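You operate a simulated robot arm through the tools that you are given. There is no shell and no other tool. Be economical: measure what you need, move in short steps, check, and stop when the job is done.

Carry out the task below with a simulated two-armed robot. There is one attempt and no reset: what you move stays moved.

Task
Pick up the white jar with one hand, pass it to the other hand and put it on the third shelf from the bottom of the tall rack. Set down upright: white jar.

The check looks at the end state, three seconds after you hand in, the way a careful person would. Anything else that was tipped, shoved, dropped, spilled or broken makes it a failure.

Robot
Two 7-joint arms with two-finger parallel grippers on one trunk, on a base that drives. Base frame: it is fixed to the floor where the robot stands at the start and does not move with it; the origin is under the middle of the robot, x ahead of it, y to its left, z up. Units: m, rad, N and s.
The left shoulder is at the start at [0.05, 0.165, 1.03], the right one opposite. Each reaches about 0.801 m from its shoulder. Places, roughly: third shelf of the tall rack [0.6, 0.3, 1.1]. Payload 3.91 kg a hand.
The tool frame of a hand sits at the grasp point between the pads (the TCP): z along the fingers, y along the line on which they close. The tips reach 0.03 m beyond it. The gripper opens to 0.11 m. The fingers are 0.02 m wide and 0.01 m thick; the gripper's body (0.048 by 0.112 m) begins 0.055 m behind the TCP.
Orientation is that of the tool frame in the base frame, as a unit quaternion [w, x, y, z]. With the fingers straight down and closing along the base's y, the tool's x points along the base's -x, its y along +y and its z along -z.

Tools
- The arms move only by the tool drive_tool. It takes "left_moves", "right_moves" or both (then of equal length, played together; a hand with none holds still); each is a list of rows, each an object of numbers (a shift or turn left out is 0, a gripper value left out holds the last): "dx", "dy", "dz": the shift along the base's x, y, z in m; "rx", "ry", "rz": the turn, a rotation vector about the base's x, y, z in rad; "jaw": the finger opening in m, from 0 to 0.11. In form: [{"dx": .., "dy": .., "dz": .., "rx": .., "ry": .., "rz": .., "jaw": ..}, ...]. A call has 1 to 20 rows; each row is the pose to reach, as a shift and turn from the pose commanded when the call began. Rows are played at 5 a second. More than 0.05 m and 0.15 rad between two rows, or a gripper value outside its range, and nothing of the call is played. Where a pose cannot be reached the arm comes as near as it can. A force on the tool above 40 N (or 10 N above the force at the start of the call, whichever is more), or a blocked arm, ends the call early, and 0.2 s more pass. The fingers move at their own pace (about 0.045 m/s each) and stop on an object; they squeeze with about 44 N. The grip force told is the motor's: it shows also when the fingers shut on nothing. Time passes only in rows, and 0.2 s behind the last, so rows that repeat a pose let the fingers close. It gives the time, the measured TCP pose, the force on the tool (base axes), the opening and the grip force at its end, in the units of the frame above (readings bear some noise), with the torque about the TCP (base axes, N m) and any sound that the robot's microphone picked up, and new pictures: "show" is both (left out), scene, wrist or none (wrist: the cameras of the hands that moved).
- Cameras (640 x 400 px; columns grow to the right, rows downward): "scene" is now at [0.1082, 0.0117, 1.2749]; the picture's right is [0.15, -0.99, 0.00], its down [0.23, 0.03, -0.97] and it looks along [0.96, 0.14, 0.23] (base axes); focal length 214 px, centre (320, 200). "left" rides on the left gripper at [0.073, -0.017, -0.103] in its tool frame; the picture's right is [0.23, 0.97, 0.00], its down [-0.76, 0.18, -0.62] and it looks along [-0.61, 0.14, 0.78] (tool axes); focal length 222 px, centre (320, 200). "right" rides on the right gripper at [0.072, 0.017, -0.103] in its tool frame; the picture's right is [-0.23, 0.97, 0.00], its down [-0.76, -0.18, -0.62] and it looks along [-0.61, -0.14, 0.78] (tool axes); focal length 222 px, centre (320, 200). There is no depth. A picture from a camera that has moved, and an enlarged one, comes with that camera's place and axes in the base frame and with its lens.
- raise_lower(by): slides the trunk up (or, below 0, down) by that many m; the arms and the scene camera ride with it, the base frame stays. It gives what a move gives, with no picture.
- roll_base(legs): drives the robot by 1 to 6 legs, each [ahead, left, turn to the left] in m, m and rad, along the robot's own axes; the way and the turn of a leg run together, so that a leg with both is an arc; at most 1.5 m and 3.142 rad a leg. The arms and the cameras ride along, it lands a little off, and it stops where it bumps. It gives what a move gives, and a new picture of the scene camera.
- pan_tilt(pan, tilt): turns the head with the scene camera to pan (to the left, within 1.396 rad either way) and tilt (down, from -0.506 to 1.204), counted from straight ahead of the robot. It gives what a move gives, and a new picture of the scene camera.
- close_up(camera, box): a new picture of the part [left, top, right, bottom] of that camera's present view, enlarged. It takes no simulated time.
- finish_job(): hands the job in; it is judged then, once.

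Work in short steps. Places have to be worked out from the pictures, the camera data and where the tool is seen: move nearer, look again, correct. Check each grasp and each placing, and mend what went wrong. You have 120 turns and 260 pictures in all, those below and enlarged ones among them. Open the grippers and draw the arms clear of the work before you hand the job in, unless the task says otherwise; then end with one line.

The tools are called after "Call:" as a command line: name --argument value ..., lists and objects as JSON in quotes. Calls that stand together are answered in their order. drive_tool: Moves the arms, as the interface text tells. Its arguments: {"type":"object","properties":{"left_moves":{"type":"array"},"right_moves":{"type":"array"},"show":{"type":"string","enum":["both","scene","wrist","none"]}},"required":[]} The other tools are called the same way: raise_lower (by) slides the trunk up or down; roll_base (legs) drives the base; pan_tilt (pan, tilt) turns the head that bears the scene camera; close_up (camera, box) takes an enlarged picture of a part of a camera's view; finish_job () hands the job in.

At the start:

```text
time_s: 0.0
left_ee_pos: [0.335, 0.2494, 1.1512]
left_tool_rot: [0.0, -0.001, 1.0, 0.0]
left_force: [-0.6, -0.4, -0.2]
left_torque: [-0.02, -0.02, 0.0]
left_opening: 0.1098
left_finger_force: 0.1
right_ee_pos: [0.3435, -0.0708, 1.1492]
right_tool_rot: [0.0, 0.0, 1.0, 0.0]
right_force: [0.5, 0.2, 0.5]
right_torque: [0.02, 0.0, -0.01]
right_opening: 0.1099
right_finger_force: 0.0
trunk travel left (down, up): [-0.25, 0.253]
robot x, y, heading: [-0.002, -0.0009, 0.004]
head pan, tilt: [0.15, -0.234]
```

scene: 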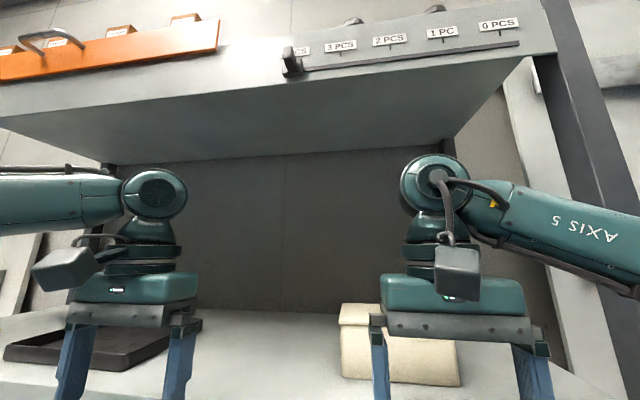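
right: 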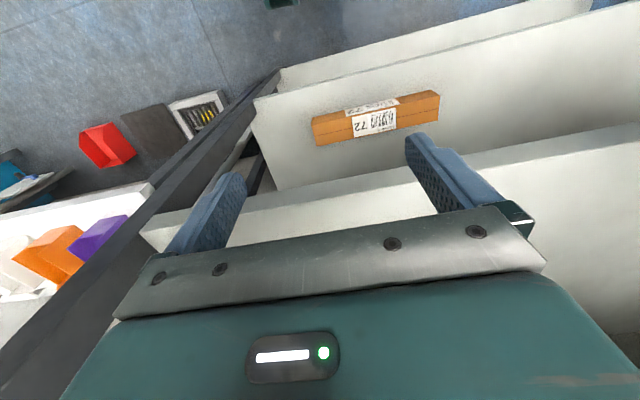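
left: 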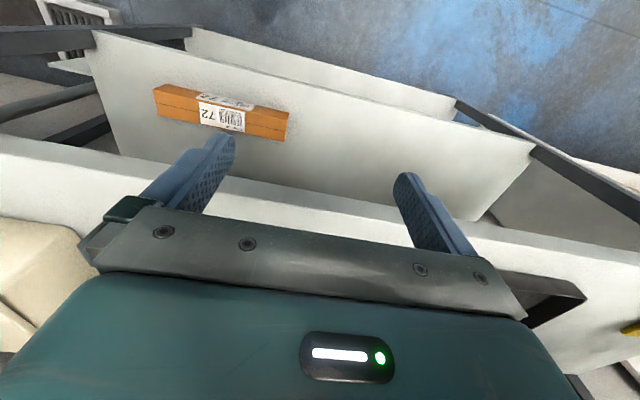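

The scene shows a rack ahead; no jar seen yet. I look around with the head: down, and to both sides.

Call:
pan_tilt --pan 0.0 --tilt 0.7

Call:
pan_tilt --pan -1.1 --tilt 0.5

Call:
pan_tilt --pan 1.1 --tilt 0.5

```text
time_s: 1.2
left_ee_pos: [0.3333, 0.2492, 1.1506]
left_tool_rot: [0.0, -0.001, 1.0, 0.0]
left_force: [-0.5, -1.0, 0.3]
left_torque: [-0.02, -0.01, 0.0]
left_opening: 0.1099
left_finger_force: 0.0
right_ee_pos: [0.346, -0.0705, 1.1498]
right_tool_rot: [-0.001, 0.0, 1.0, 0.0]
right_force: [0.2, 0.4, 0.3]
right_torque: [0.02, -0.01, 0.0]
right_opening: 0.1102
right_finger_force: 0.1
trunk travel left (down, up): [-0.25, 0.253]
robot x, y, heading: [-0.0005, 0.0033, 0.005]
head pan, tilt: [0.0, 0.7]
camera scene: at [0.1124, -0.0005, 1.1909], right [0.0, -1.0, 0.0], down [-0.64, 0.0, -0.77], along [0.77, 0.0, -0.64], focal length 214 px, centre (320, 200)
```

scene: 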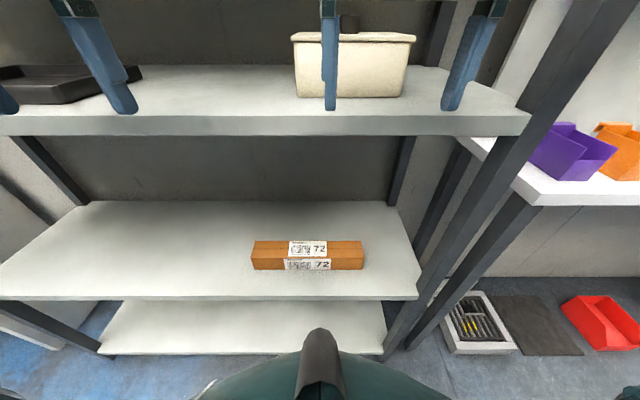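

```text
time_s: 2.5
left_ee_pos: [0.334, 0.2512, 1.1494]
left_tool_rot: [0.0, 0.0, 1.0, 0.0]
left_force: [0.8, -0.2, 0.3]
left_torque: [0.01, 0.02, 0.01]
left_opening: 0.11
left_finger_force: 0.2
right_ee_pos: [0.3455, -0.0715, 1.1494]
right_tool_rot: [0.0, 0.0, 1.0, 0.0]
right_force: [0.3, -0.7, 0.7]
right_torque: [-0.06, -0.01, 0.0]
right_opening: 0.1101
right_finger_force: 0.1
trunk travel left (down, up): [-0.25, 0.253]
robot x, y, heading: [0.0012, -0.002, 0.001]
head pan, tilt: [-1.1, 0.499]
camera scene: at [0.0688, -0.0815, 1.2086], right [-0.89, -0.45, 0.0], down [-0.22, 0.43, -0.88], along [0.4, -0.78, -0.48], focal length 214 px, centre (320, 200)
```

scene: 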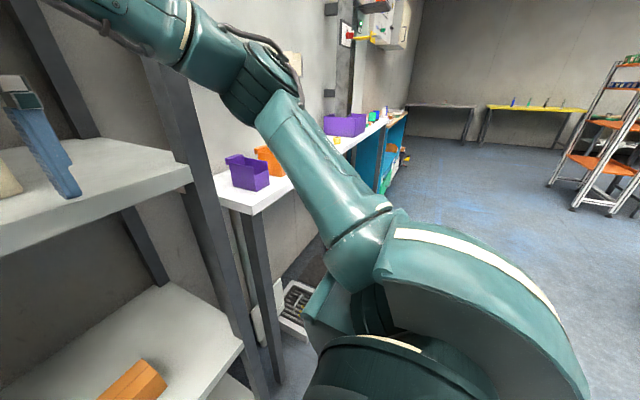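

```text
time_s: 4.6
left_ee_pos: [0.3334, 0.2503, 1.1498]
left_tool_rot: [0.0, -0.001, 1.0, 0.0]
left_force: [0.7, 0.3, -0.5]
left_torque: [0.02, -0.02, -0.03]
left_opening: 0.11
left_finger_force: 0.1
right_ee_pos: [0.3454, -0.0714, 1.1501]
right_tool_rot: [0.0, 0.001, 1.0, 0.0]
right_force: [-0.4, -0.4, 0.7]
right_torque: [-0.02, 0.04, -0.06]
right_opening: 0.1098
right_finger_force: 0.0
trunk travel left (down, up): [-0.25, 0.253]
robot x, y, heading: [-0.003, -0.006, 0.001]
head pan, tilt: [1.1, 0.499]
camera scene: at [0.0688, 0.0805, 1.2086], right [0.89, -0.45, 0.0], down [-0.22, -0.43, -0.88], along [0.4, 0.78, -0.48], focal length 214 px, centre (320, 200)
```

scene: 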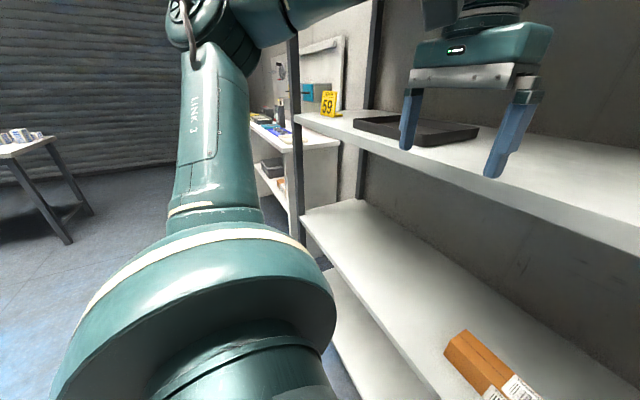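

No jar seen yet. I'll take close-ups of the candidates: the left table and the left bench, and then look further around.

Call:
close_up --camera "scene" --box '[240, 40, 400, 200]'

Call:
pan_tilt --pan 1.396 --tilt 0.3

Call:
pan_tilt --pan -0.7 --tilt 0.5

Call:
close_up --camera "right" --box '[0, 100, 160, 340]'

```text
2.50 times, centred on (320, 120) of scene
camera zoom: at [0.0688, 0.0805, 1.2086], right [0.89, -0.45, 0.0], down [-0.22, -0.43, -0.88], along [0.4, 0.78, -0.48], focal length 536 px, centre (320, 400)
```

zoom: 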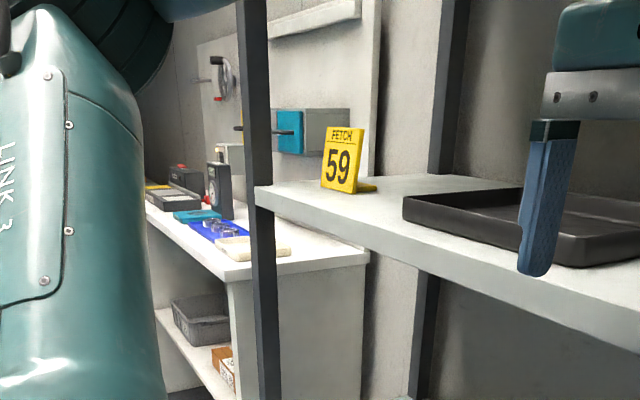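

```text
time_s: 5.4
left_ee_pos: [0.3339, 0.2496, 1.1497]
left_tool_rot: [0.0, -0.001, 1.0, -0.001]
left_force: [-0.6, -0.1, 0.7]
left_torque: [0.01, 0.01, -0.02]
left_opening: 0.1099
left_finger_force: 0.0
right_ee_pos: [0.3468, -0.0703, 1.1508]
right_tool_rot: [0.0, 0.0, 1.0, 0.001]
right_force: [1.0, -0.1, -0.2]
right_torque: [0.0, -0.04, 0.03]
right_opening: 0.1101
right_finger_force: 0.0
trunk travel left (down, up): [-0.25, 0.253]
robot x, y, heading: [0.0004, -0.0, 0.001]
head pan, tilt: [1.396, 0.3]
camera scene: at [0.0437, 0.0914, 1.2269], right [0.98, -0.17, 0.0], down [-0.05, -0.29, -0.96], along [0.17, 0.94, -0.3], focal length 214 px, centre (320, 200)
```

scene: 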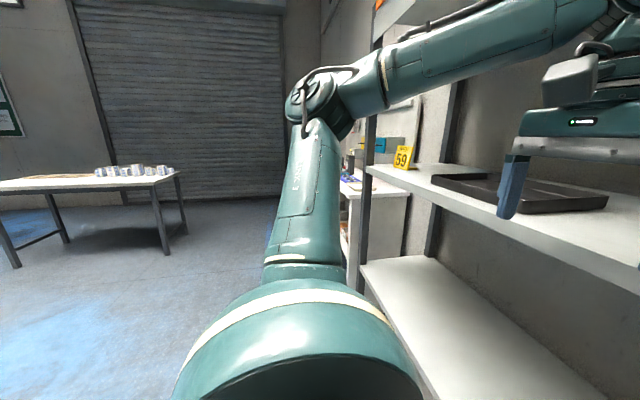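

```text
time_s: 7.4
left_ee_pos: [0.3335, 0.2497, 1.1497]
left_tool_rot: [0.001, 0.0, 1.0, -0.001]
left_force: [0.8, 0.4, 0.0]
left_torque: [0.01, 0.03, -0.01]
left_opening: 0.1101
left_finger_force: 0.2
right_ee_pos: [0.346, -0.0709, 1.1507]
right_tool_rot: [0.0, 0.0, 1.0, 0.0]
right_force: [-0.5, -0.5, 0.6]
right_torque: [-0.02, -0.04, -0.02]
right_opening: 0.1098
right_finger_force: 0.1
trunk travel left (down, up): [-0.25, 0.253]
robot x, y, heading: [0.002, 0.0021, 0.004]
head pan, tilt: [-0.7, 0.499]
camera scene: at [0.097, -0.0591, 1.2086], right [-0.64, -0.77, 0.0], down [-0.37, 0.31, -0.88], along [0.67, -0.57, -0.48], focal length 214 px, centre (320, 200)
```

scene: 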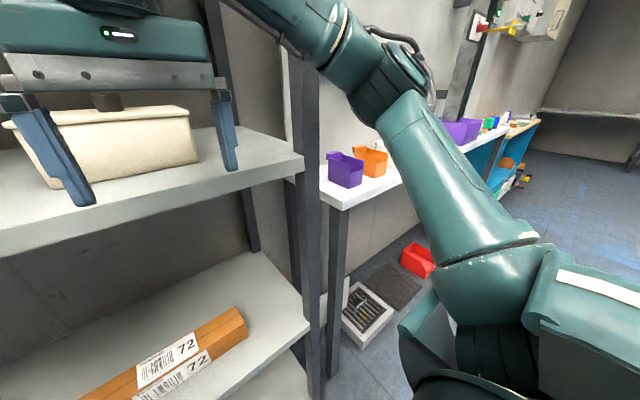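

```text
1.67 times, centred on (80, 220) of right
camera zoom: at [0.2729, -0.0538, 1.255], right [0.23, 0.97, 0.0], down [0.76, -0.18, 0.62], along [0.61, -0.14, -0.78], focal length 370 px, centre (720, 167)
```

zoom: 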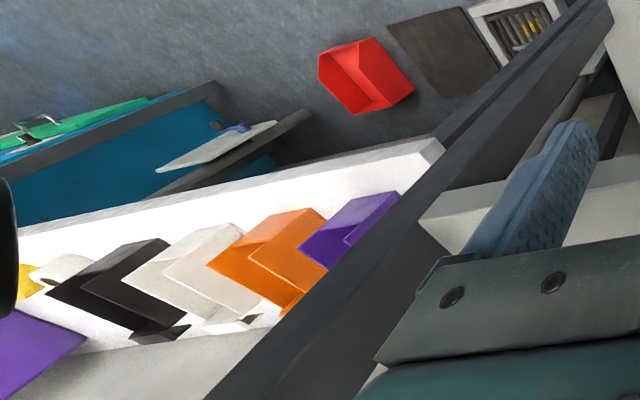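

Something dark pokes out of the cream bin on the shelf. I look closely there.

Call:
pan_tilt --pan -0.2 --tilt 0.35

Call:
close_up --camera "scene" --box '[160, 100, 480, 300]'

```text
time_s: 8.3
left_ee_pos: [0.3336, 0.251, 1.1507]
left_tool_rot: [0.0, -0.001, 1.0, -0.001]
left_force: [-0.5, 0.2, -0.5]
left_torque: [0.01, 0.03, 0.0]
left_opening: 0.1099
left_finger_force: 0.1
right_ee_pos: [0.3449, -0.0721, 1.1502]
right_tool_rot: [-0.001, 0.0, 1.0, -0.001]
right_force: [-0.1, -0.3, -0.3]
right_torque: [-0.01, -0.01, -0.01]
right_opening: 0.11
right_finger_force: 0.0
trunk travel left (down, up): [-0.25, 0.253]
robot x, y, heading: [-0.0013, -0.0005, 0.004]
head pan, tilt: [-0.201, 0.351]
camera scene: at [0.1186, -0.0191, 1.2222], right [-0.2, -0.98, 0.0], down [-0.34, 0.07, -0.94], along [0.92, -0.19, -0.34], focal length 214 px, centre (320, 200)
```

scene: 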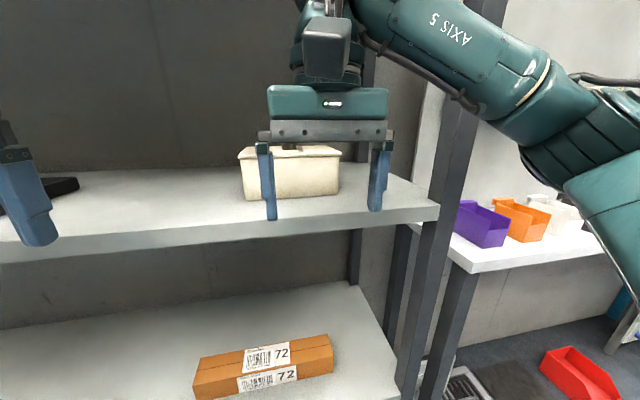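

```text
2.00 times, centred on (320, 200) of scene
camera zoom: at [0.1186, -0.0191, 1.2222], right [-0.2, -0.98, 0.0], down [-0.34, 0.07, -0.94], along [0.92, -0.19, -0.34], focal length 429 px, centre (320, 200)
```

zoom: 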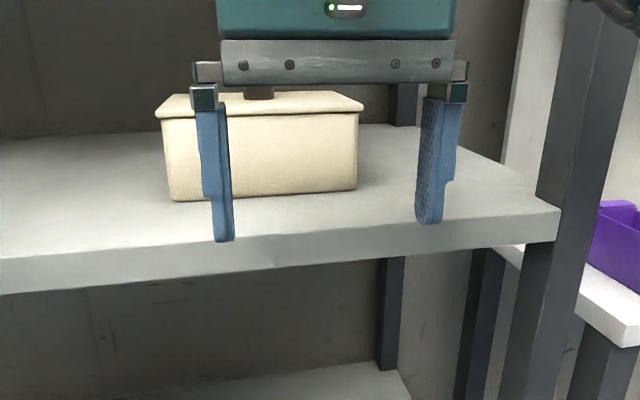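

The cream box is lidded; no jar in front. I back off and turn around to look behind the robot.

Call:
roll_base --legs '[[-0.4, 0, 0], [0, 0, 1.57]]'

Call:
pan_tilt --pan 1.2 --tilt 0.35

Call:
pan_tilt --pan 0.0 --tilt 0.35

```text
time_s: 14.6
left_ee_pos: [-0.6469, 0.3351, 1.1504]
left_tool_rot: [0.0, -0.703, 0.711, 0.0]
left_force: [0.4, 0.6, 0.1]
left_torque: [-0.03, -0.01, 0.01]
left_opening: 0.11
left_finger_force: 0.1
right_ee_pos: [-0.3261, 0.3431, 1.1501]
right_tool_rot: [0.0, -0.702, 0.712, 0.0]
right_force: [-0.7, -0.4, 0.5]
right_torque: [0.03, 0.01, 0.0]
right_opening: 0.1101
right_finger_force: 0.0
trunk travel left (down, up): [-0.25, 0.253]
robot x, y, heading: [-0.4013, 0.0012, 1.559]
head pan, tilt: [-0.201, 0.351]
camera scene: at [-0.3828, 0.1184, 1.2223], right [0.98, -0.21, 0.0], down [-0.07, -0.34, -0.94], along [0.2, 0.92, -0.34], focal length 214 px, centre (320, 200)
```

scene: 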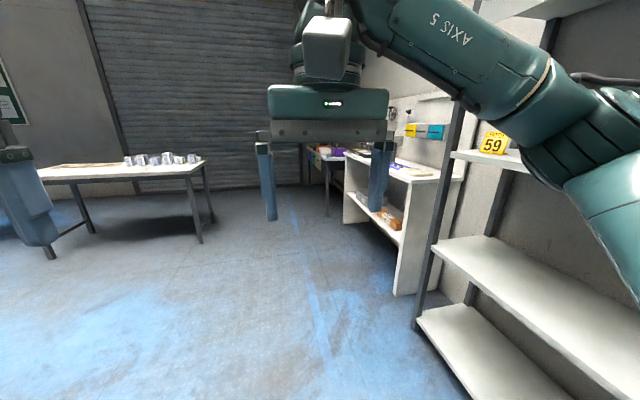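

```text
time_s: 16.2
left_ee_pos: [-0.6471, 0.3356, 1.1496]
left_tool_rot: [0.001, -0.703, 0.711, 0.0]
left_force: [0.4, 0.8, 0.7]
left_torque: [-0.03, 0.01, -0.02]
left_opening: 0.11
left_finger_force: 0.2
right_ee_pos: [-0.326, 0.3434, 1.1503]
right_tool_rot: [0.0, -0.702, 0.712, 0.0]
right_force: [-0.1, 0.1, -0.4]
right_torque: [0.0, -0.03, -0.04]
right_opening: 0.1103
right_finger_force: 0.0
trunk travel left (down, up): [-0.25, 0.253]
robot x, y, heading: [-0.4018, -0.0021, 1.559]
head pan, tilt: [1.201, 0.351]
camera scene: at [-0.4889, 0.0624, 1.2222], right [0.37, 0.93, 0.0], down [0.32, -0.13, -0.94], along [-0.87, 0.35, -0.34], focal length 214 px, centre (320, 200)
```

scene: 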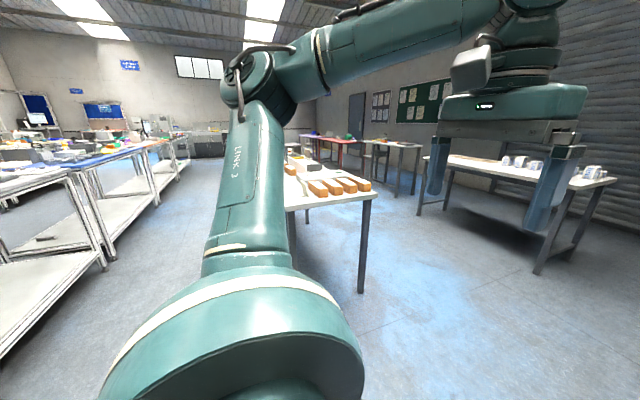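

```text
time_s: 17.6
left_ee_pos: [-0.647, 0.3344, 1.1503]
left_tool_rot: [0.0, -0.703, 0.711, 0.0]
left_force: [-0.1, 0.4, -0.8]
left_torque: [0.02, 0.0, -0.01]
left_opening: 0.11
left_finger_force: 0.1
right_ee_pos: [-0.3252, 0.3432, 1.1508]
right_tool_rot: [0.0, -0.702, 0.712, 0.0]
right_force: [-0.3, 0.6, -0.6]
right_torque: [0.0, 0.01, 0.02]
right_opening: 0.1101
right_finger_force: 0.0
trunk travel left (down, up): [-0.25, 0.253]
robot x, y, heading: [-0.4028, -0.0008, 1.554]
head pan, tilt: [0.0, 0.351]
camera scene: at [-0.4014, 0.1206, 1.2222], right [1.0, -0.01, 0.0], down [0.0, -0.34, -0.94], along [0.01, 0.94, -0.34], focal length 214 px, centre (320, 200)
```

scene: 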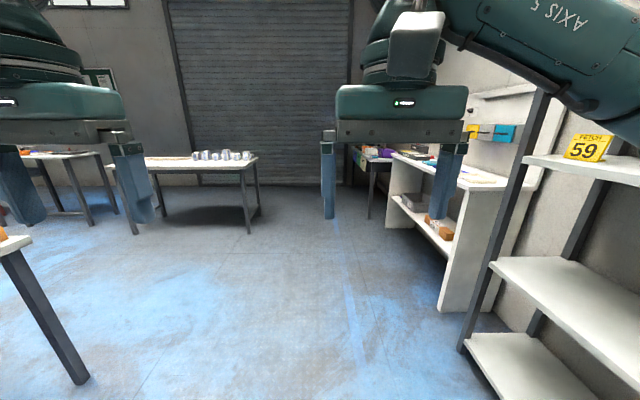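

There is a table right behind with things on it. I turn to face it.

Call:
roll_base --legs '[[0, 0, 1.57]]'

Call:
close_up --camera "scene" --box '[160, 100, 480, 300]'

```text
time_s: 21.8
left_ee_pos: [-0.7353, -0.2503, 1.1502]
left_tool_rot: [0.0, 1.0, -0.003, 0.0]
left_force: [-0.5, 0.3, -0.1]
left_torque: [0.03, -0.01, 0.01]
left_opening: 0.1101
left_finger_force: 0.0
right_ee_pos: [-0.7448, 0.0722, 1.1499]
right_tool_rot: [0.0, 1.0, -0.003, 0.0]
right_force: [0.3, -1.0, -0.8]
right_torque: [-0.02, 0.0, 0.01]
right_opening: 0.1101
right_finger_force: 0.1
trunk travel left (down, up): [-0.25, 0.253]
robot x, y, heading: [-0.3967, 0.0008, 3.135]
head pan, tilt: [0.0, 0.351]
camera scene: at [-0.5253, -0.0011, 1.2222], right [0.01, 1.0, 0.0], down [0.34, 0.0, -0.94], along [-0.94, 0.01, -0.34], focal length 214 px, centre (320, 200)
```

scene: 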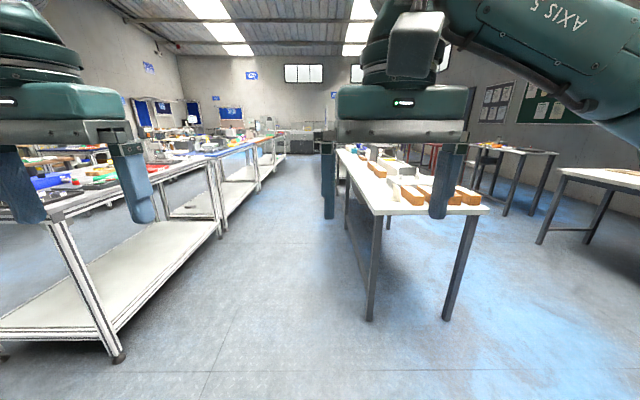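

```text
2.00 times, centred on (320, 200) of scene
camera zoom: at [-0.5253, -0.0011, 1.2222], right [0.01, 1.0, 0.0], down [0.34, 0.0, -0.94], along [-0.94, 0.01, -0.34], focal length 429 px, centre (320, 200)
```

zoom: 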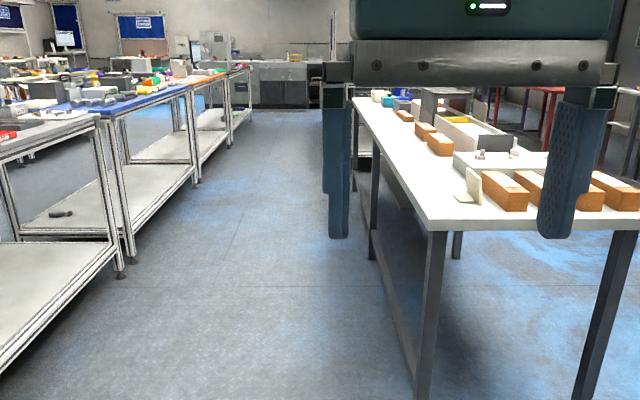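

Continue turning to see the last side, then face the rack from a distance.

Call:
roll_base --legs '[[0, 0, 1.57]]'

Call:
close_up --camera "scene" --box '[0, 80, 320, 280]'

Call:
roll_base --legs '[[0, 0, 0.9]]'

Call:
pan_tilt --pan 0.67 --tilt 0.0

```text
time_s: 26.0
left_ee_pos: [-0.1574, -0.3395, 1.1497]
left_tool_rot: [0.0, 0.714, 0.7, 0.0]
left_force: [0.1, 0.5, 0.3]
left_torque: [0.0, 0.03, -0.01]
left_opening: 0.1102
left_finger_force: 0.1
right_ee_pos: [-0.4789, -0.3447, 1.15]
right_tool_rot: [0.0, 0.715, 0.699, 0.001]
right_force: [-0.9, 0.1, -0.6]
right_torque: [-0.02, 0.01, 0.01]
right_opening: 0.1101
right_finger_force: 0.1
trunk travel left (down, up): [-0.25, 0.253]
robot x, y, heading: [-0.4053, -0.0017, -1.594]
head pan, tilt: [0.0, 0.351]
camera scene: at [-0.4056, -0.1242, 1.2222], right [-1.0, 0.02, 0.0], down [0.01, 0.34, -0.94], along [-0.02, -0.94, -0.34], focal length 214 px, centre (320, 200)
```

scene: 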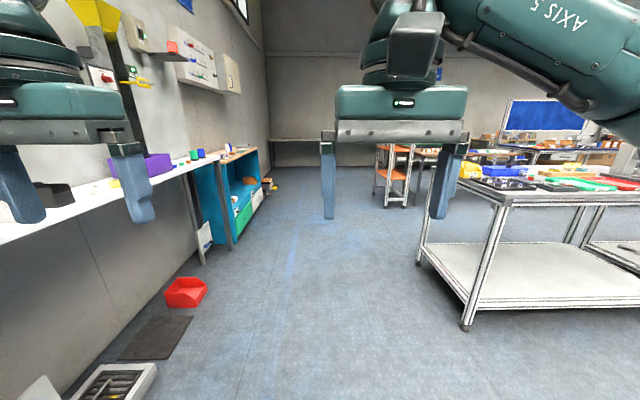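

```text
2.00 times, centred on (160, 180) of scene
camera zoom: at [-0.4056, -0.1242, 1.2222], right [-1.0, 0.02, 0.0], down [0.01, 0.34, -0.94], along [-0.02, -0.94, -0.34], focal length 429 px, centre (640, 240)
```

zoom: 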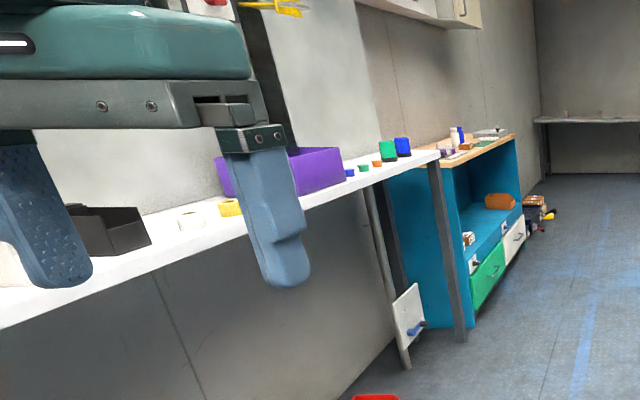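

```text
time_s: 28.7
left_ee_pos: [0.0156, -0.0156, 1.1506]
left_tool_rot: [0.0, 0.333, 0.943, 0.0]
left_force: [-0.1, -0.6, 0.2]
left_torque: [0.0, 0.0, 0.01]
left_opening: 0.1101
left_finger_force: 0.2
right_ee_pos: [-0.1769, -0.2728, 1.1505]
right_tool_rot: [0.0, 0.334, 0.943, 0.0]
right_force: [0.2, -0.8, 1.5]
right_torque: [-0.01, 0.02, -0.01]
right_opening: 0.11
right_finger_force: 0.1
trunk travel left (down, up): [-0.25, 0.253]
robot x, y, heading: [-0.3983, -0.0018, -0.679]
head pan, tilt: [0.0, 0.351]
camera scene: at [-0.3076, -0.0785, 1.2223], right [-0.63, -0.78, 0.0], down [-0.27, 0.22, -0.94], along [0.73, -0.59, -0.34], focal length 214 px, centre (320, 200)
```

scene: 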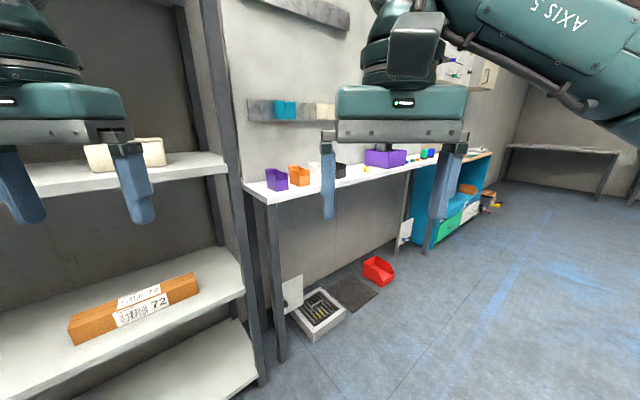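

```text
time_s: 29.8
left_ee_pos: [0.0164, -0.0146, 1.1498]
left_tool_rot: [0.0, 0.332, 0.943, 0.0]
left_force: [-1.2, -0.2, -0.1]
left_torque: [0.02, -0.03, 0.03]
left_opening: 0.1104
left_finger_force: 0.0
right_ee_pos: [-0.1773, -0.2733, 1.1495]
right_tool_rot: [0.0, 0.333, 0.943, 0.0]
right_force: [0.0, -0.2, 0.2]
right_torque: [0.02, 0.01, 0.0]
right_opening: 0.1101
right_finger_force: 0.1
trunk travel left (down, up): [-0.25, 0.253]
robot x, y, heading: [-0.4008, 0.0002, -0.68]
head pan, tilt: [0.67, 0.0]
camera scene: at [-0.2901, -0.021, 1.2547], right [-0.01, -1.0, 0.0], down [0.0, 0.0, -1.0], along [1.0, -0.01, 0.0], focal length 214 px, centre (320, 200)
```

scene: 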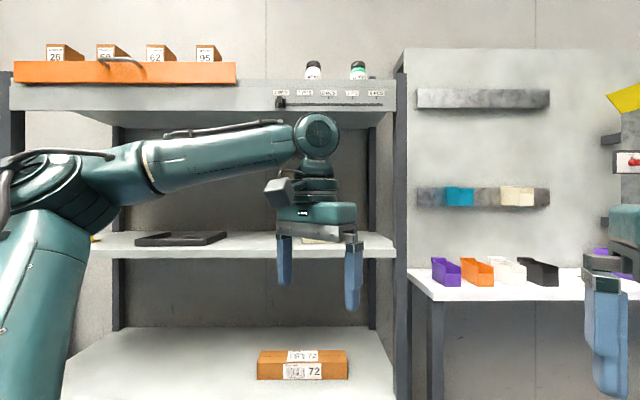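

There are jars on the rack's top shelf. I take a close-up of them.

Call:
close_up --camera "scene" --box '[260, 40, 420, 140]'

Call:
close_up --camera "scene" --box '[0, 20, 420, 282]'

```text
4.00 times, centred on (340, 90) of scene
camera zoom: at [-0.2901, -0.021, 1.2547], right [-0.01, -1.0, 0.0], down [0.0, 0.0, -1.0], along [1.0, -0.01, 0.0], focal length 858 px, centre (240, 640)
```

zoom: 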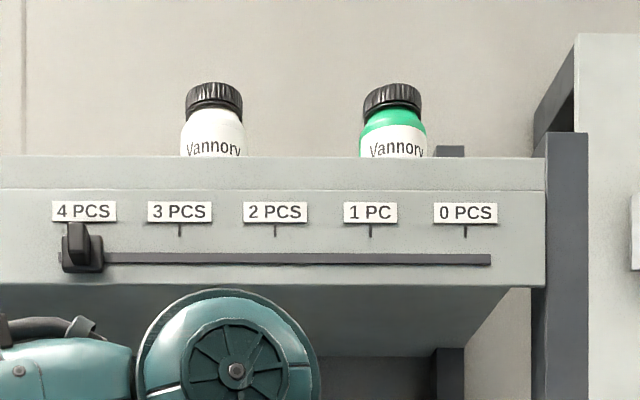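

```text
1.52 times, centred on (210, 151) of scene
camera zoom: at [-0.2901, -0.021, 1.2547], right [-0.01, -1.0, 0.0], down [0.0, 0.0, -1.0], along [1.0, -0.01, 0.0], focal length 327 px, centre (488, 275)
```

zoom: 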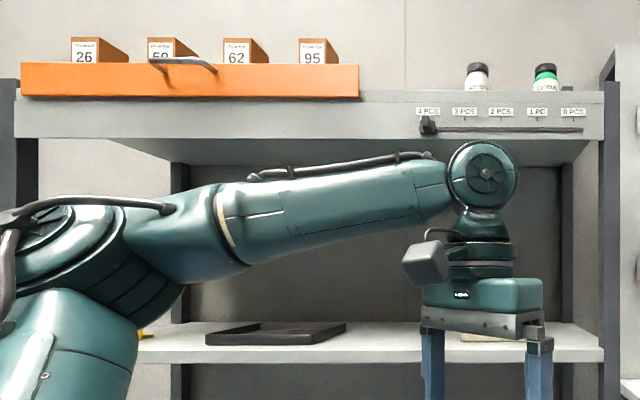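

White jar found: on the top shelf at roughly (0.45, 0.0), base ~z 1.63, ~5 cm diameter, ~10 cm tall, with a black cap and a green jar 0.15 m to its right. I turn back to face the rack, raise the trunk and look up.

Call:
roll_base --legs '[[0, 0, 0.68]]'

Call:
raise_lower --by 0.25

Call:
pan_tilt --pan 0.0 --tilt -0.1

```text
time_s: 32.0
left_ee_pos: [-0.0676, 0.2483, 1.1508]
left_tool_rot: [0.0, 0.0, 1.0, 0.0]
left_force: [-0.3, 0.5, 0.0]
left_torque: [0.0, 0.01, -0.02]
left_opening: 0.1099
left_finger_force: 0.1
right_ee_pos: [-0.0561, -0.0726, 1.15]
right_tool_rot: [0.0, 0.001, 1.0, 0.0]
right_force: [0.4, 0.5, 0.3]
right_torque: [0.01, -0.02, -0.02]
right_opening: 0.1097
right_finger_force: 0.0
trunk travel left (down, up): [-0.25, 0.253]
robot x, y, heading: [-0.4045, -0.0048, -0.001]
head pan, tilt: [0.67, 0.0]
camera scene: at [-0.303, 0.054, 1.2547], right [0.62, -0.78, 0.0], down [0.0, 0.0, -1.0], along [0.78, 0.62, 0.0], focal length 214 px, centre (320, 200)
```

scene: 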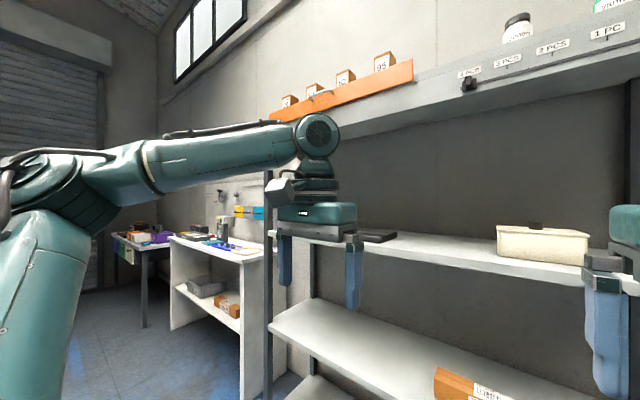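

```text
time_s: 34.6
left_ee_pos: [-0.0661, 0.2487, 1.3995]
left_tool_rot: [0.0, 0.0, 1.0, 0.0]
left_force: [0.3, -0.2, 0.4]
left_torque: [-0.01, 0.02, 0.03]
left_opening: 0.11
left_finger_force: 0.0
right_ee_pos: [-0.0562, -0.0735, 1.4005]
right_tool_rot: [0.0, 0.001, 1.0, 0.0]
right_force: [0.6, 0.3, -0.4]
right_torque: [0.0, 0.01, 0.02]
right_opening: 0.1099
right_finger_force: 0.1
trunk travel left (down, up): [-0.5, 0.003]
robot x, y, heading: [-0.4, -0.0025, 0.004]
head pan, tilt: [0.67, 0.0]
```

```text
time_s: 35.6
left_ee_pos: [-0.0667, 0.2482, 1.4006]
left_tool_rot: [0.0, 0.0, 1.0, 0.0]
left_force: [0.0, -0.1, 0.5]
left_torque: [0.02, -0.03, -0.02]
left_opening: 0.11
left_finger_force: 0.0
right_ee_pos: [-0.0547, -0.0722, 1.4006]
right_tool_rot: [0.001, 0.001, 1.0, 0.0]
right_force: [0.6, -0.1, -1.2]
right_torque: [-0.01, -0.01, -0.01]
right_opening: 0.1101
right_finger_force: 0.0
trunk travel left (down, up): [-0.5, 0.003]
robot x, y, heading: [-0.3999, 0.0003, -0.001]
head pan, tilt: [0.0, -0.099]
camera scene: at [-0.2865, -0.0019, 1.5135], right [0.0, -1.0, 0.0], down [0.1, 0.0, -1.0], along [1.0, 0.0, 0.1], focal length 214 px, centre (320, 200)
```

scene: 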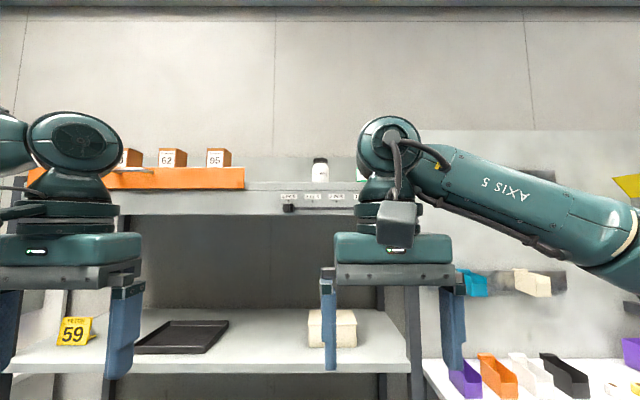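

The view confirms the jar near y≈0. Standing clear of the rack, I raise the right hand to z≈1.75 and pitch its fingers forward (30° below horizontal).

Call:
drive_tool --right_moves '[{"dz": 0.044, "dy": 0.008, "ry": -0.131}, {"dz": 0.088, "dy": 0.016, "ry": -0.262}, {"dz": 0.131, "dy": 0.024, "ry": -0.393}, {"dz": 0.175, "dy": 0.032, "ry": -0.524}, {"dz": 0.219, "dy": 0.04, "ry": -0.655}, {"dz": 0.263, "dy": 0.048, "ry": -0.785}, {"dz": 0.306, "dy": 0.058, "ry": -0.916}, {"dz": 0.35, "dy": 0.068, "ry": -1.047}, {"dz": 0.35, "dy": 0.068, "ry": -1.047}]'

```text
time_s: 37.8
left_ee_pos: [-0.068, 0.2485, 1.3996]
left_tool_rot: [0.0, 0.0, 1.0, 0.0]
left_force: [-0.4, -0.6, 0.2]
left_torque: [0.03, -0.01, -0.02]
left_opening: 0.11
left_finger_force: 0.0
right_ee_pos: [-0.0466, -0.0601, 1.753]
right_tool_rot: [0.493, 0.033, 0.869, 0.037]
right_force: [-0.2, -0.1, 0.5]
right_torque: [-0.03, -0.01, -0.01]
right_opening: 0.1097
right_finger_force: 0.1
right hand out of reach, approached as far as the arm can: row 8, 9
trunk travel left (down, up): [-0.5, 0.003]
robot x, y, heading: [-0.4011, -0.0022, -0.005]
head pan, tilt: [0.0, -0.099]
stopped in row 9 (right hand): the arm was blocked; the commanded pose is now the measured one
camera scene: at [-0.2901, 0.0046, 1.5207], right [0.08, -1.0, 0.0], down [0.18, 0.01, -0.98], along [0.98, 0.08, 0.18], focal length 214 px, centre (320, 200)
camera right: at [-0.1713, -0.0389, 1.7478], right [0.14, 0.95, 0.29], down [-0.15, -0.27, 0.95], along [0.98, -0.18, 0.1], focal length 222 px, centre (320, 200)
```

scene: 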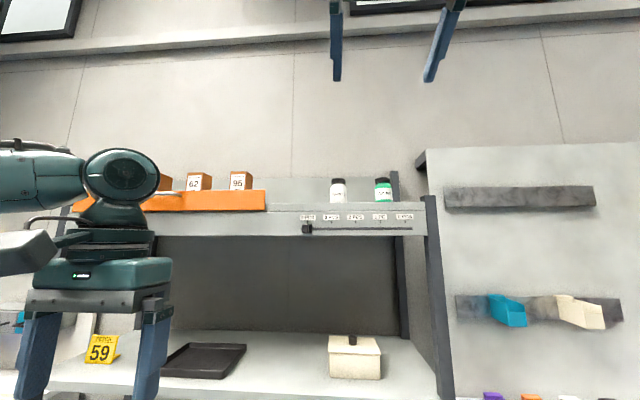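
right: 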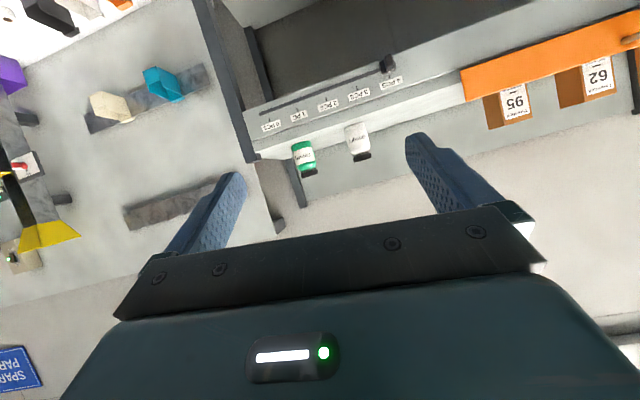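

The pose was a bit beyond reach; the working height is lower anyway. I go down to z≈1.69, y≈-0.003 and square the orientation.

Call:
drive_tool --right_moves '[{"dz": -0.03, "dx": -0.01, "dy": 0.02, "rx": -0.03, "ry": -0.005}, {"dz": -0.05, "dx": -0.02, "dy": 0.045, "rx": -0.06, "ry": -0.01, "rz": 0.01}, {"dz": -0.065, "dx": -0.03, "dy": 0.057, "rx": -0.097, "ry": -0.015, "rz": 0.02}, {"dz": -0.065, "dx": -0.03, "dy": 0.057, "rx": -0.097, "ry": -0.015, "rz": 0.02}]'

```text
time_s: 38.8
left_ee_pos: [-0.0695, 0.2536, 1.4004]
left_tool_rot: [0.002, 0.0, 1.0, -0.003]
left_force: [0.2, 1.2, -0.2]
left_torque: [-0.05, -0.02, -0.02]
left_opening: 0.11
left_finger_force: 0.1
right_ee_pos: [-0.0822, 0.0074, 1.6892]
right_tool_rot: [0.504, -0.005, 0.864, -0.006]
right_force: [-0.1, 0.7, -0.7]
right_torque: [-0.07, -0.02, -0.07]
right_opening: 0.1102
right_finger_force: 0.2
right hand out of reach, approached as far as the arm can: row 1, 2
trunk travel left (down, up): [-0.5, 0.003]
robot x, y, heading: [-0.3988, 0.0007, -0.001]
head pan, tilt: [0.0, -0.099]
camera scene: at [-0.289, 0.0034, 1.5138], right [0.0, -1.0, 0.0], down [0.1, 0.0, -0.99], along [0.99, 0.0, 0.1], focal length 214 px, centre (320, 200)
camera right: at [-0.2083, 0.0241, 1.6775], right [0.11, 0.98, 0.18], down [-0.17, -0.16, 0.97], along [0.98, -0.14, 0.14], focal length 222 px, centre (320, 200)
```

scene: 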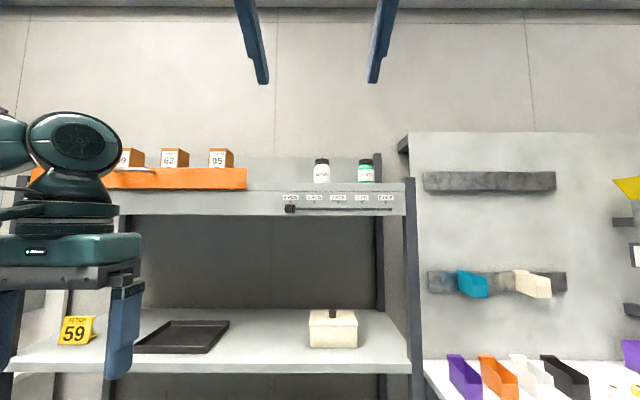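
right: 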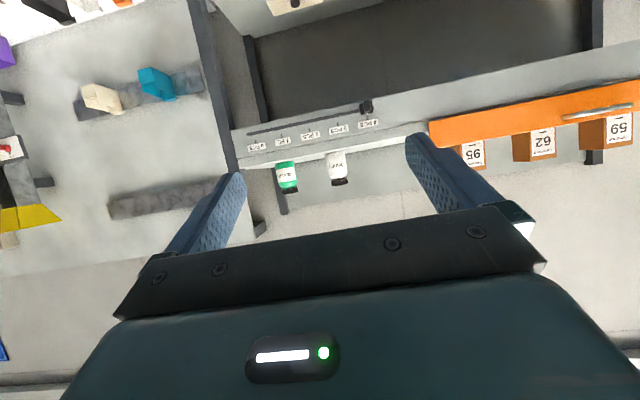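

I take close-ups for triangulation, and pull the left hand back 0.1 m for clearance.

Call:
close_up --camera "scene" --box '[280, 140, 408, 220]'

Call:
close_up --camera "right" --box '[256, 120, 416, 220]'

Call:
drive_tool --left_moves '[{"dx": -0.04}, {"dx": -0.08}, {"dx": -0.1, "dy": 0.02}, {"dx": -0.1, "dy": 0.02}]' --show "none"

```text
5.00 times, centred on (344, 180) of scene
camera zoom: at [-0.289, 0.0034, 1.5138], right [0.0, -1.0, 0.0], down [0.1, 0.0, -0.99], along [0.99, 0.0, 0.1], focal length 1072 px, centre (200, 300)
```

zoom: 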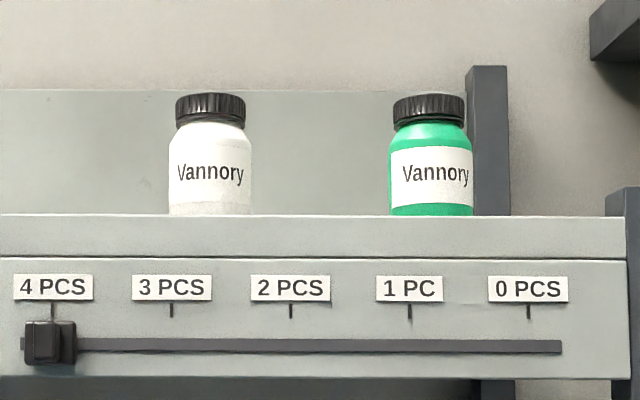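

```text
4.00 times, centred on (336, 170) of right
camera zoom: at [-0.2083, 0.0241, 1.6775], right [0.11, 0.98, 0.18], down [-0.17, -0.16, 0.97], along [0.98, -0.14, 0.14], focal length 888 px, centre (256, 320)
```

zoom: 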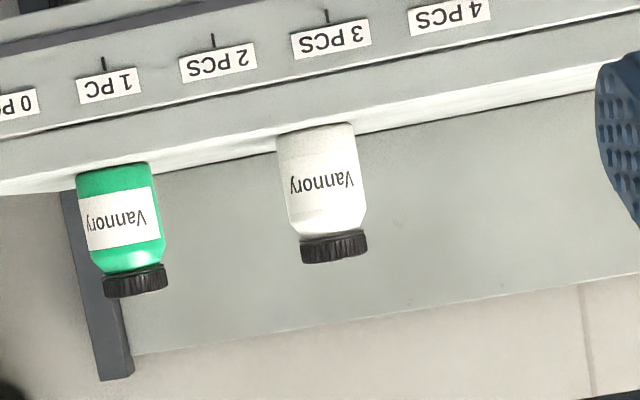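

```text
time_s: 39.8
left_ee_pos: [-0.1686, 0.267, 1.4013]
left_tool_rot: [0.0, 0.0, 1.0, 0.0]
left_force: [0.8, -0.5, -0.4]
left_torque: [0.01, 0.02, 0.02]
left_opening: 0.11
left_finger_force: 0.1
right_ee_pos: [-0.078, -0.001, 1.6872]
right_tool_rot: [0.502, -0.003, 0.865, -0.004]
right_force: [1.0, 0.7, 0.2]
right_torque: [0.02, -0.01, -0.01]
right_opening: 0.1101
right_finger_force: 0.0
trunk travel left (down, up): [-0.5, 0.003]
robot x, y, heading: [-0.399, -0.0041, -0.002]
head pan, tilt: [0.0, -0.099]
```

Jar estimate: x≈0.43, y≈-0.002, base z≈1.637, top z≈1.728, diameter ≈0.057. Right hand is at y≈0, z 1.687, so I drive 0.34 m forward, leaving the tips ~10 cm short of the jar.

Call:
roll_base --legs '[[0.34, 0, 0]]'

Call:
close_up --camera "right" --box '[160, 60, 480, 260]'

```text
time_s: 42.1
left_ee_pos: [0.1706, 0.2662, 1.4013]
left_tool_rot: [0.001, 0.0, 1.0, 0.0]
left_force: [-0.7, -0.6, 0.3]
left_torque: [-0.01, 0.02, 0.0]
left_opening: 0.11
left_finger_force: 0.1
right_ee_pos: [0.2608, 0.0002, 1.688]
right_tool_rot: [0.501, -0.003, 0.866, -0.004]
right_force: [0.7, 0.0, 0.2]
right_torque: [-0.03, -0.02, -0.02]
right_opening: 0.11
right_finger_force: 0.0
trunk travel left (down, up): [-0.5, 0.003]
robot x, y, heading: [-0.0608, -0.0006, -0.004]
head pan, tilt: [0.0, -0.099]
camera scene: at [0.0528, -0.0027, 1.5135], right [0.0, -1.0, 0.0], down [0.1, 0.0, -1.0], along [1.0, 0.0, 0.1], focal length 214 px, centre (320, 200)
```

scene: 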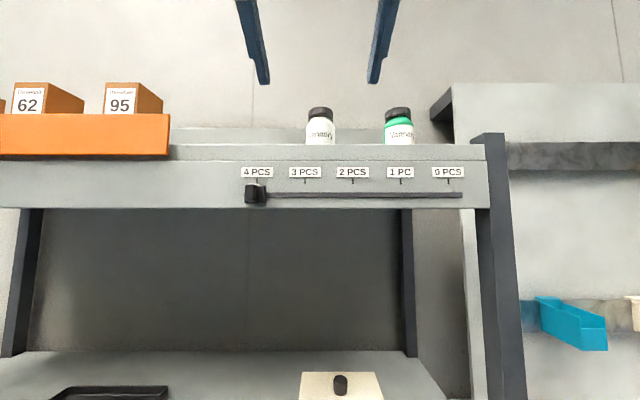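

```text
2.00 times, centred on (320, 160) of right
camera zoom: at [0.1349, 0.0165, 1.6776], right [0.11, 0.98, 0.19], down [-0.16, -0.17, 0.97], along [0.98, -0.14, 0.14], focal length 444 px, centre (320, 280)
```

zoom: 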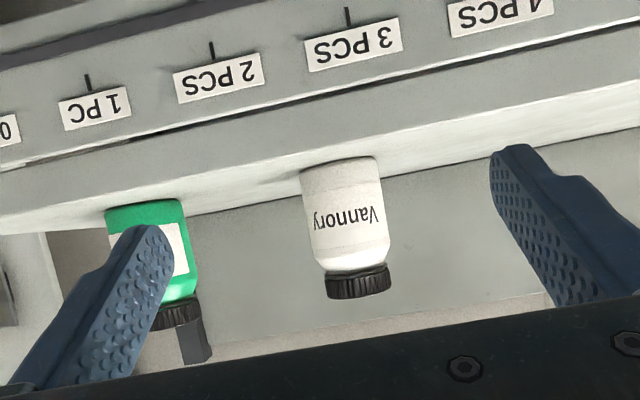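

Refined jar centre: (0.455, -0.002), base z≈1.64, cap 1.705–1.729. The arm would be at the edge of its reach, so I drive the base 0.06 m closer first.

Call:
roll_base --legs '[[0.06, 0, 0]]'

Call:
close_up --camera "right" --box '[160, 60, 480, 260]'

```text
time_s: 43.0
left_ee_pos: [0.2292, 0.2661, 1.4011]
left_tool_rot: [-0.001, 0.0, 1.0, 0.0]
left_force: [0.2, -0.1, -0.7]
left_torque: [0.01, 0.05, -0.01]
left_opening: 0.1101
left_finger_force: 0.0
right_ee_pos: [0.3196, -0.0013, 1.6871]
right_tool_rot: [0.502, -0.004, 0.865, -0.004]
right_force: [-0.2, -0.1, -0.4]
right_torque: [-0.03, 0.02, 0.01]
right_opening: 0.1103
right_finger_force: 0.1
trunk travel left (down, up): [-0.5, 0.003]
robot x, y, heading: [-0.0077, -0.0005, 0.001]
head pan, tilt: [0.0, -0.099]
camera scene: at [0.1125, -0.0027, 1.5134], right [0.0, -1.0, 0.0], down [0.1, 0.0, -1.0], along [1.0, 0.0, 0.1], focal length 214 px, centre (320, 200)
```

scene: 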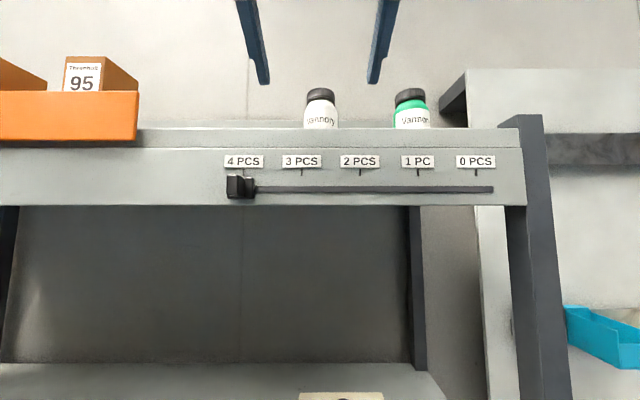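

```text
2.00 times, centred on (320, 160) of right
camera zoom: at [0.1947, 0.0165, 1.6774], right [0.11, 0.98, 0.19], down [-0.16, -0.17, 0.97], along [0.98, -0.14, 0.14], focal length 444 px, centre (320, 280)
```

zoom: 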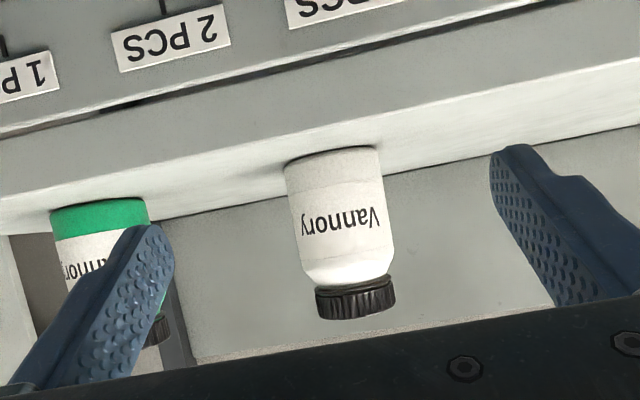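

Consistent with x≈0.45, y≈0. I advance 7 cm and look again.

Call:
drive_tool --right_moves '[{"dx": 0.025, "dz": -0.002}, {"dx": 0.05, "dz": -0.004}, {"dx": 0.07, "dz": -0.006}, {"dx": 0.07, "dz": -0.006}]'

```text
time_s: 44.0
left_ee_pos: [0.2292, 0.2665, 1.4017]
left_tool_rot: [0.001, 0.0, 1.0, 0.0]
left_force: [-0.1, 0.3, -0.2]
left_torque: [0.03, -0.02, 0.01]
left_opening: 0.1101
left_finger_force: 0.0
right_ee_pos: [0.3894, -0.0006, 1.682]
right_tool_rot: [0.502, -0.002, 0.865, -0.005]
right_force: [-0.1, -0.7, 0.1]
right_torque: [0.01, 0.0, -0.05]
right_opening: 0.1102
right_finger_force: 0.0
trunk travel left (down, up): [-0.5, 0.003]
robot x, y, heading: [0.0001, -0.0039, -0.0]
head pan, tilt: [0.0, -0.099]
camera scene: at [0.1113, -0.0028, 1.5135], right [0.0, -1.0, 0.0], down [0.1, 0.0, -0.99], along [0.99, 0.0, 0.1], focal length 214 px, centre (320, 200)
camera right: at [0.2642, 0.0164, 1.6712], right [0.11, 0.98, 0.19], down [-0.16, -0.17, 0.97], along [0.98, -0.14, 0.14], focal length 222 px, centre (320, 200)
```

scene: 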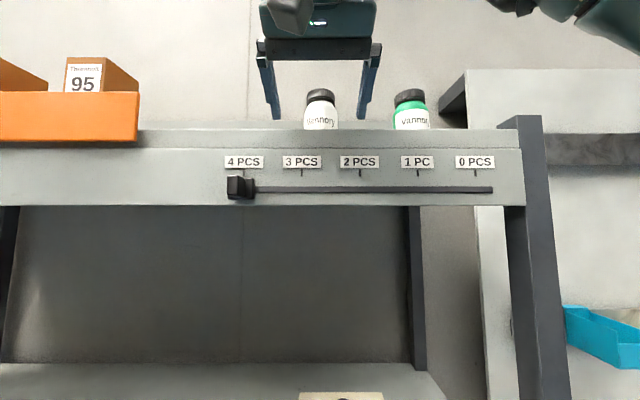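
right: 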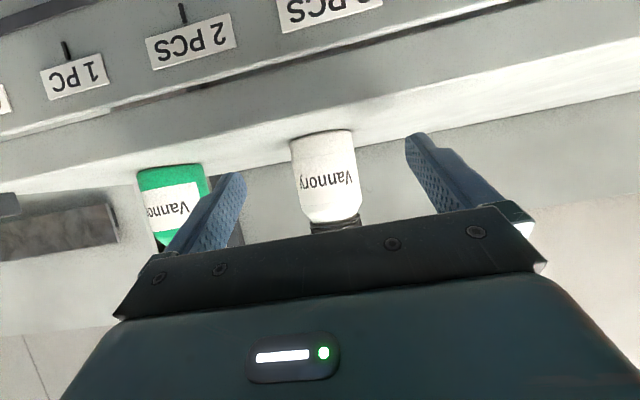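

Everything lines up (fingers straddle the jar). I advance the last 5 cm.

Call:
drive_tool --right_moves '[{"dx": 0.02}, {"dx": 0.04}, {"dx": 0.053, "dz": -0.002}, {"dx": 0.053, "dz": -0.002}]'

```text
time_s: 45.0
left_ee_pos: [0.2283, 0.2662, 1.4021]
left_tool_rot: [0.001, 0.0, 1.0, 0.0]
left_force: [-0.4, 0.0, -0.3]
left_torque: [0.0, 0.01, 0.01]
left_opening: 0.11
left_finger_force: 0.1
right_ee_pos: [0.4434, -0.002, 1.6802]
right_tool_rot: [0.502, -0.003, 0.865, -0.004]
right_force: [-0.4, -0.9, -0.9]
right_torque: [-0.02, 0.02, 0.01]
right_opening: 0.1099
right_finger_force: 0.0
trunk travel left (down, up): [-0.5, 0.003]
robot x, y, heading: [-0.0067, -0.0033, -0.004]
head pan, tilt: [0.0, -0.099]
camera scene: at [0.1113, -0.0028, 1.5135], right [0.0, -1.0, 0.0], down [0.1, 0.0, -0.99], along [0.99, 0.0, 0.1], focal length 214 px, centre (320, 200)
camera right: at [0.3172, 0.0154, 1.6696], right [0.11, 0.98, 0.19], down [-0.16, -0.17, 0.97], along [0.98, -0.14, 0.14], focal length 222 px, centre (320, 200)
```

scene: 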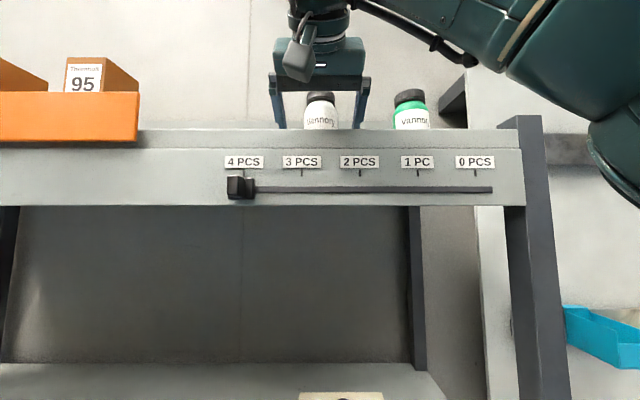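
right: 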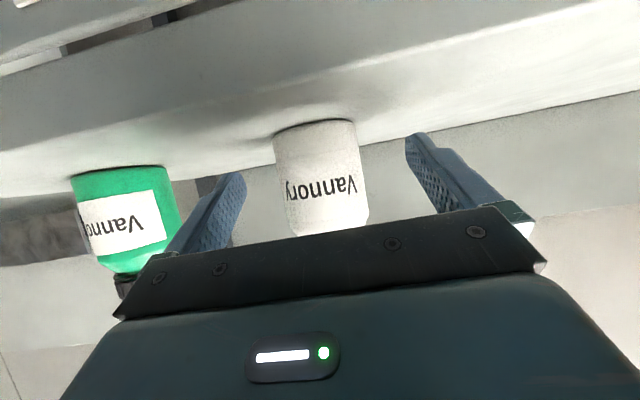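

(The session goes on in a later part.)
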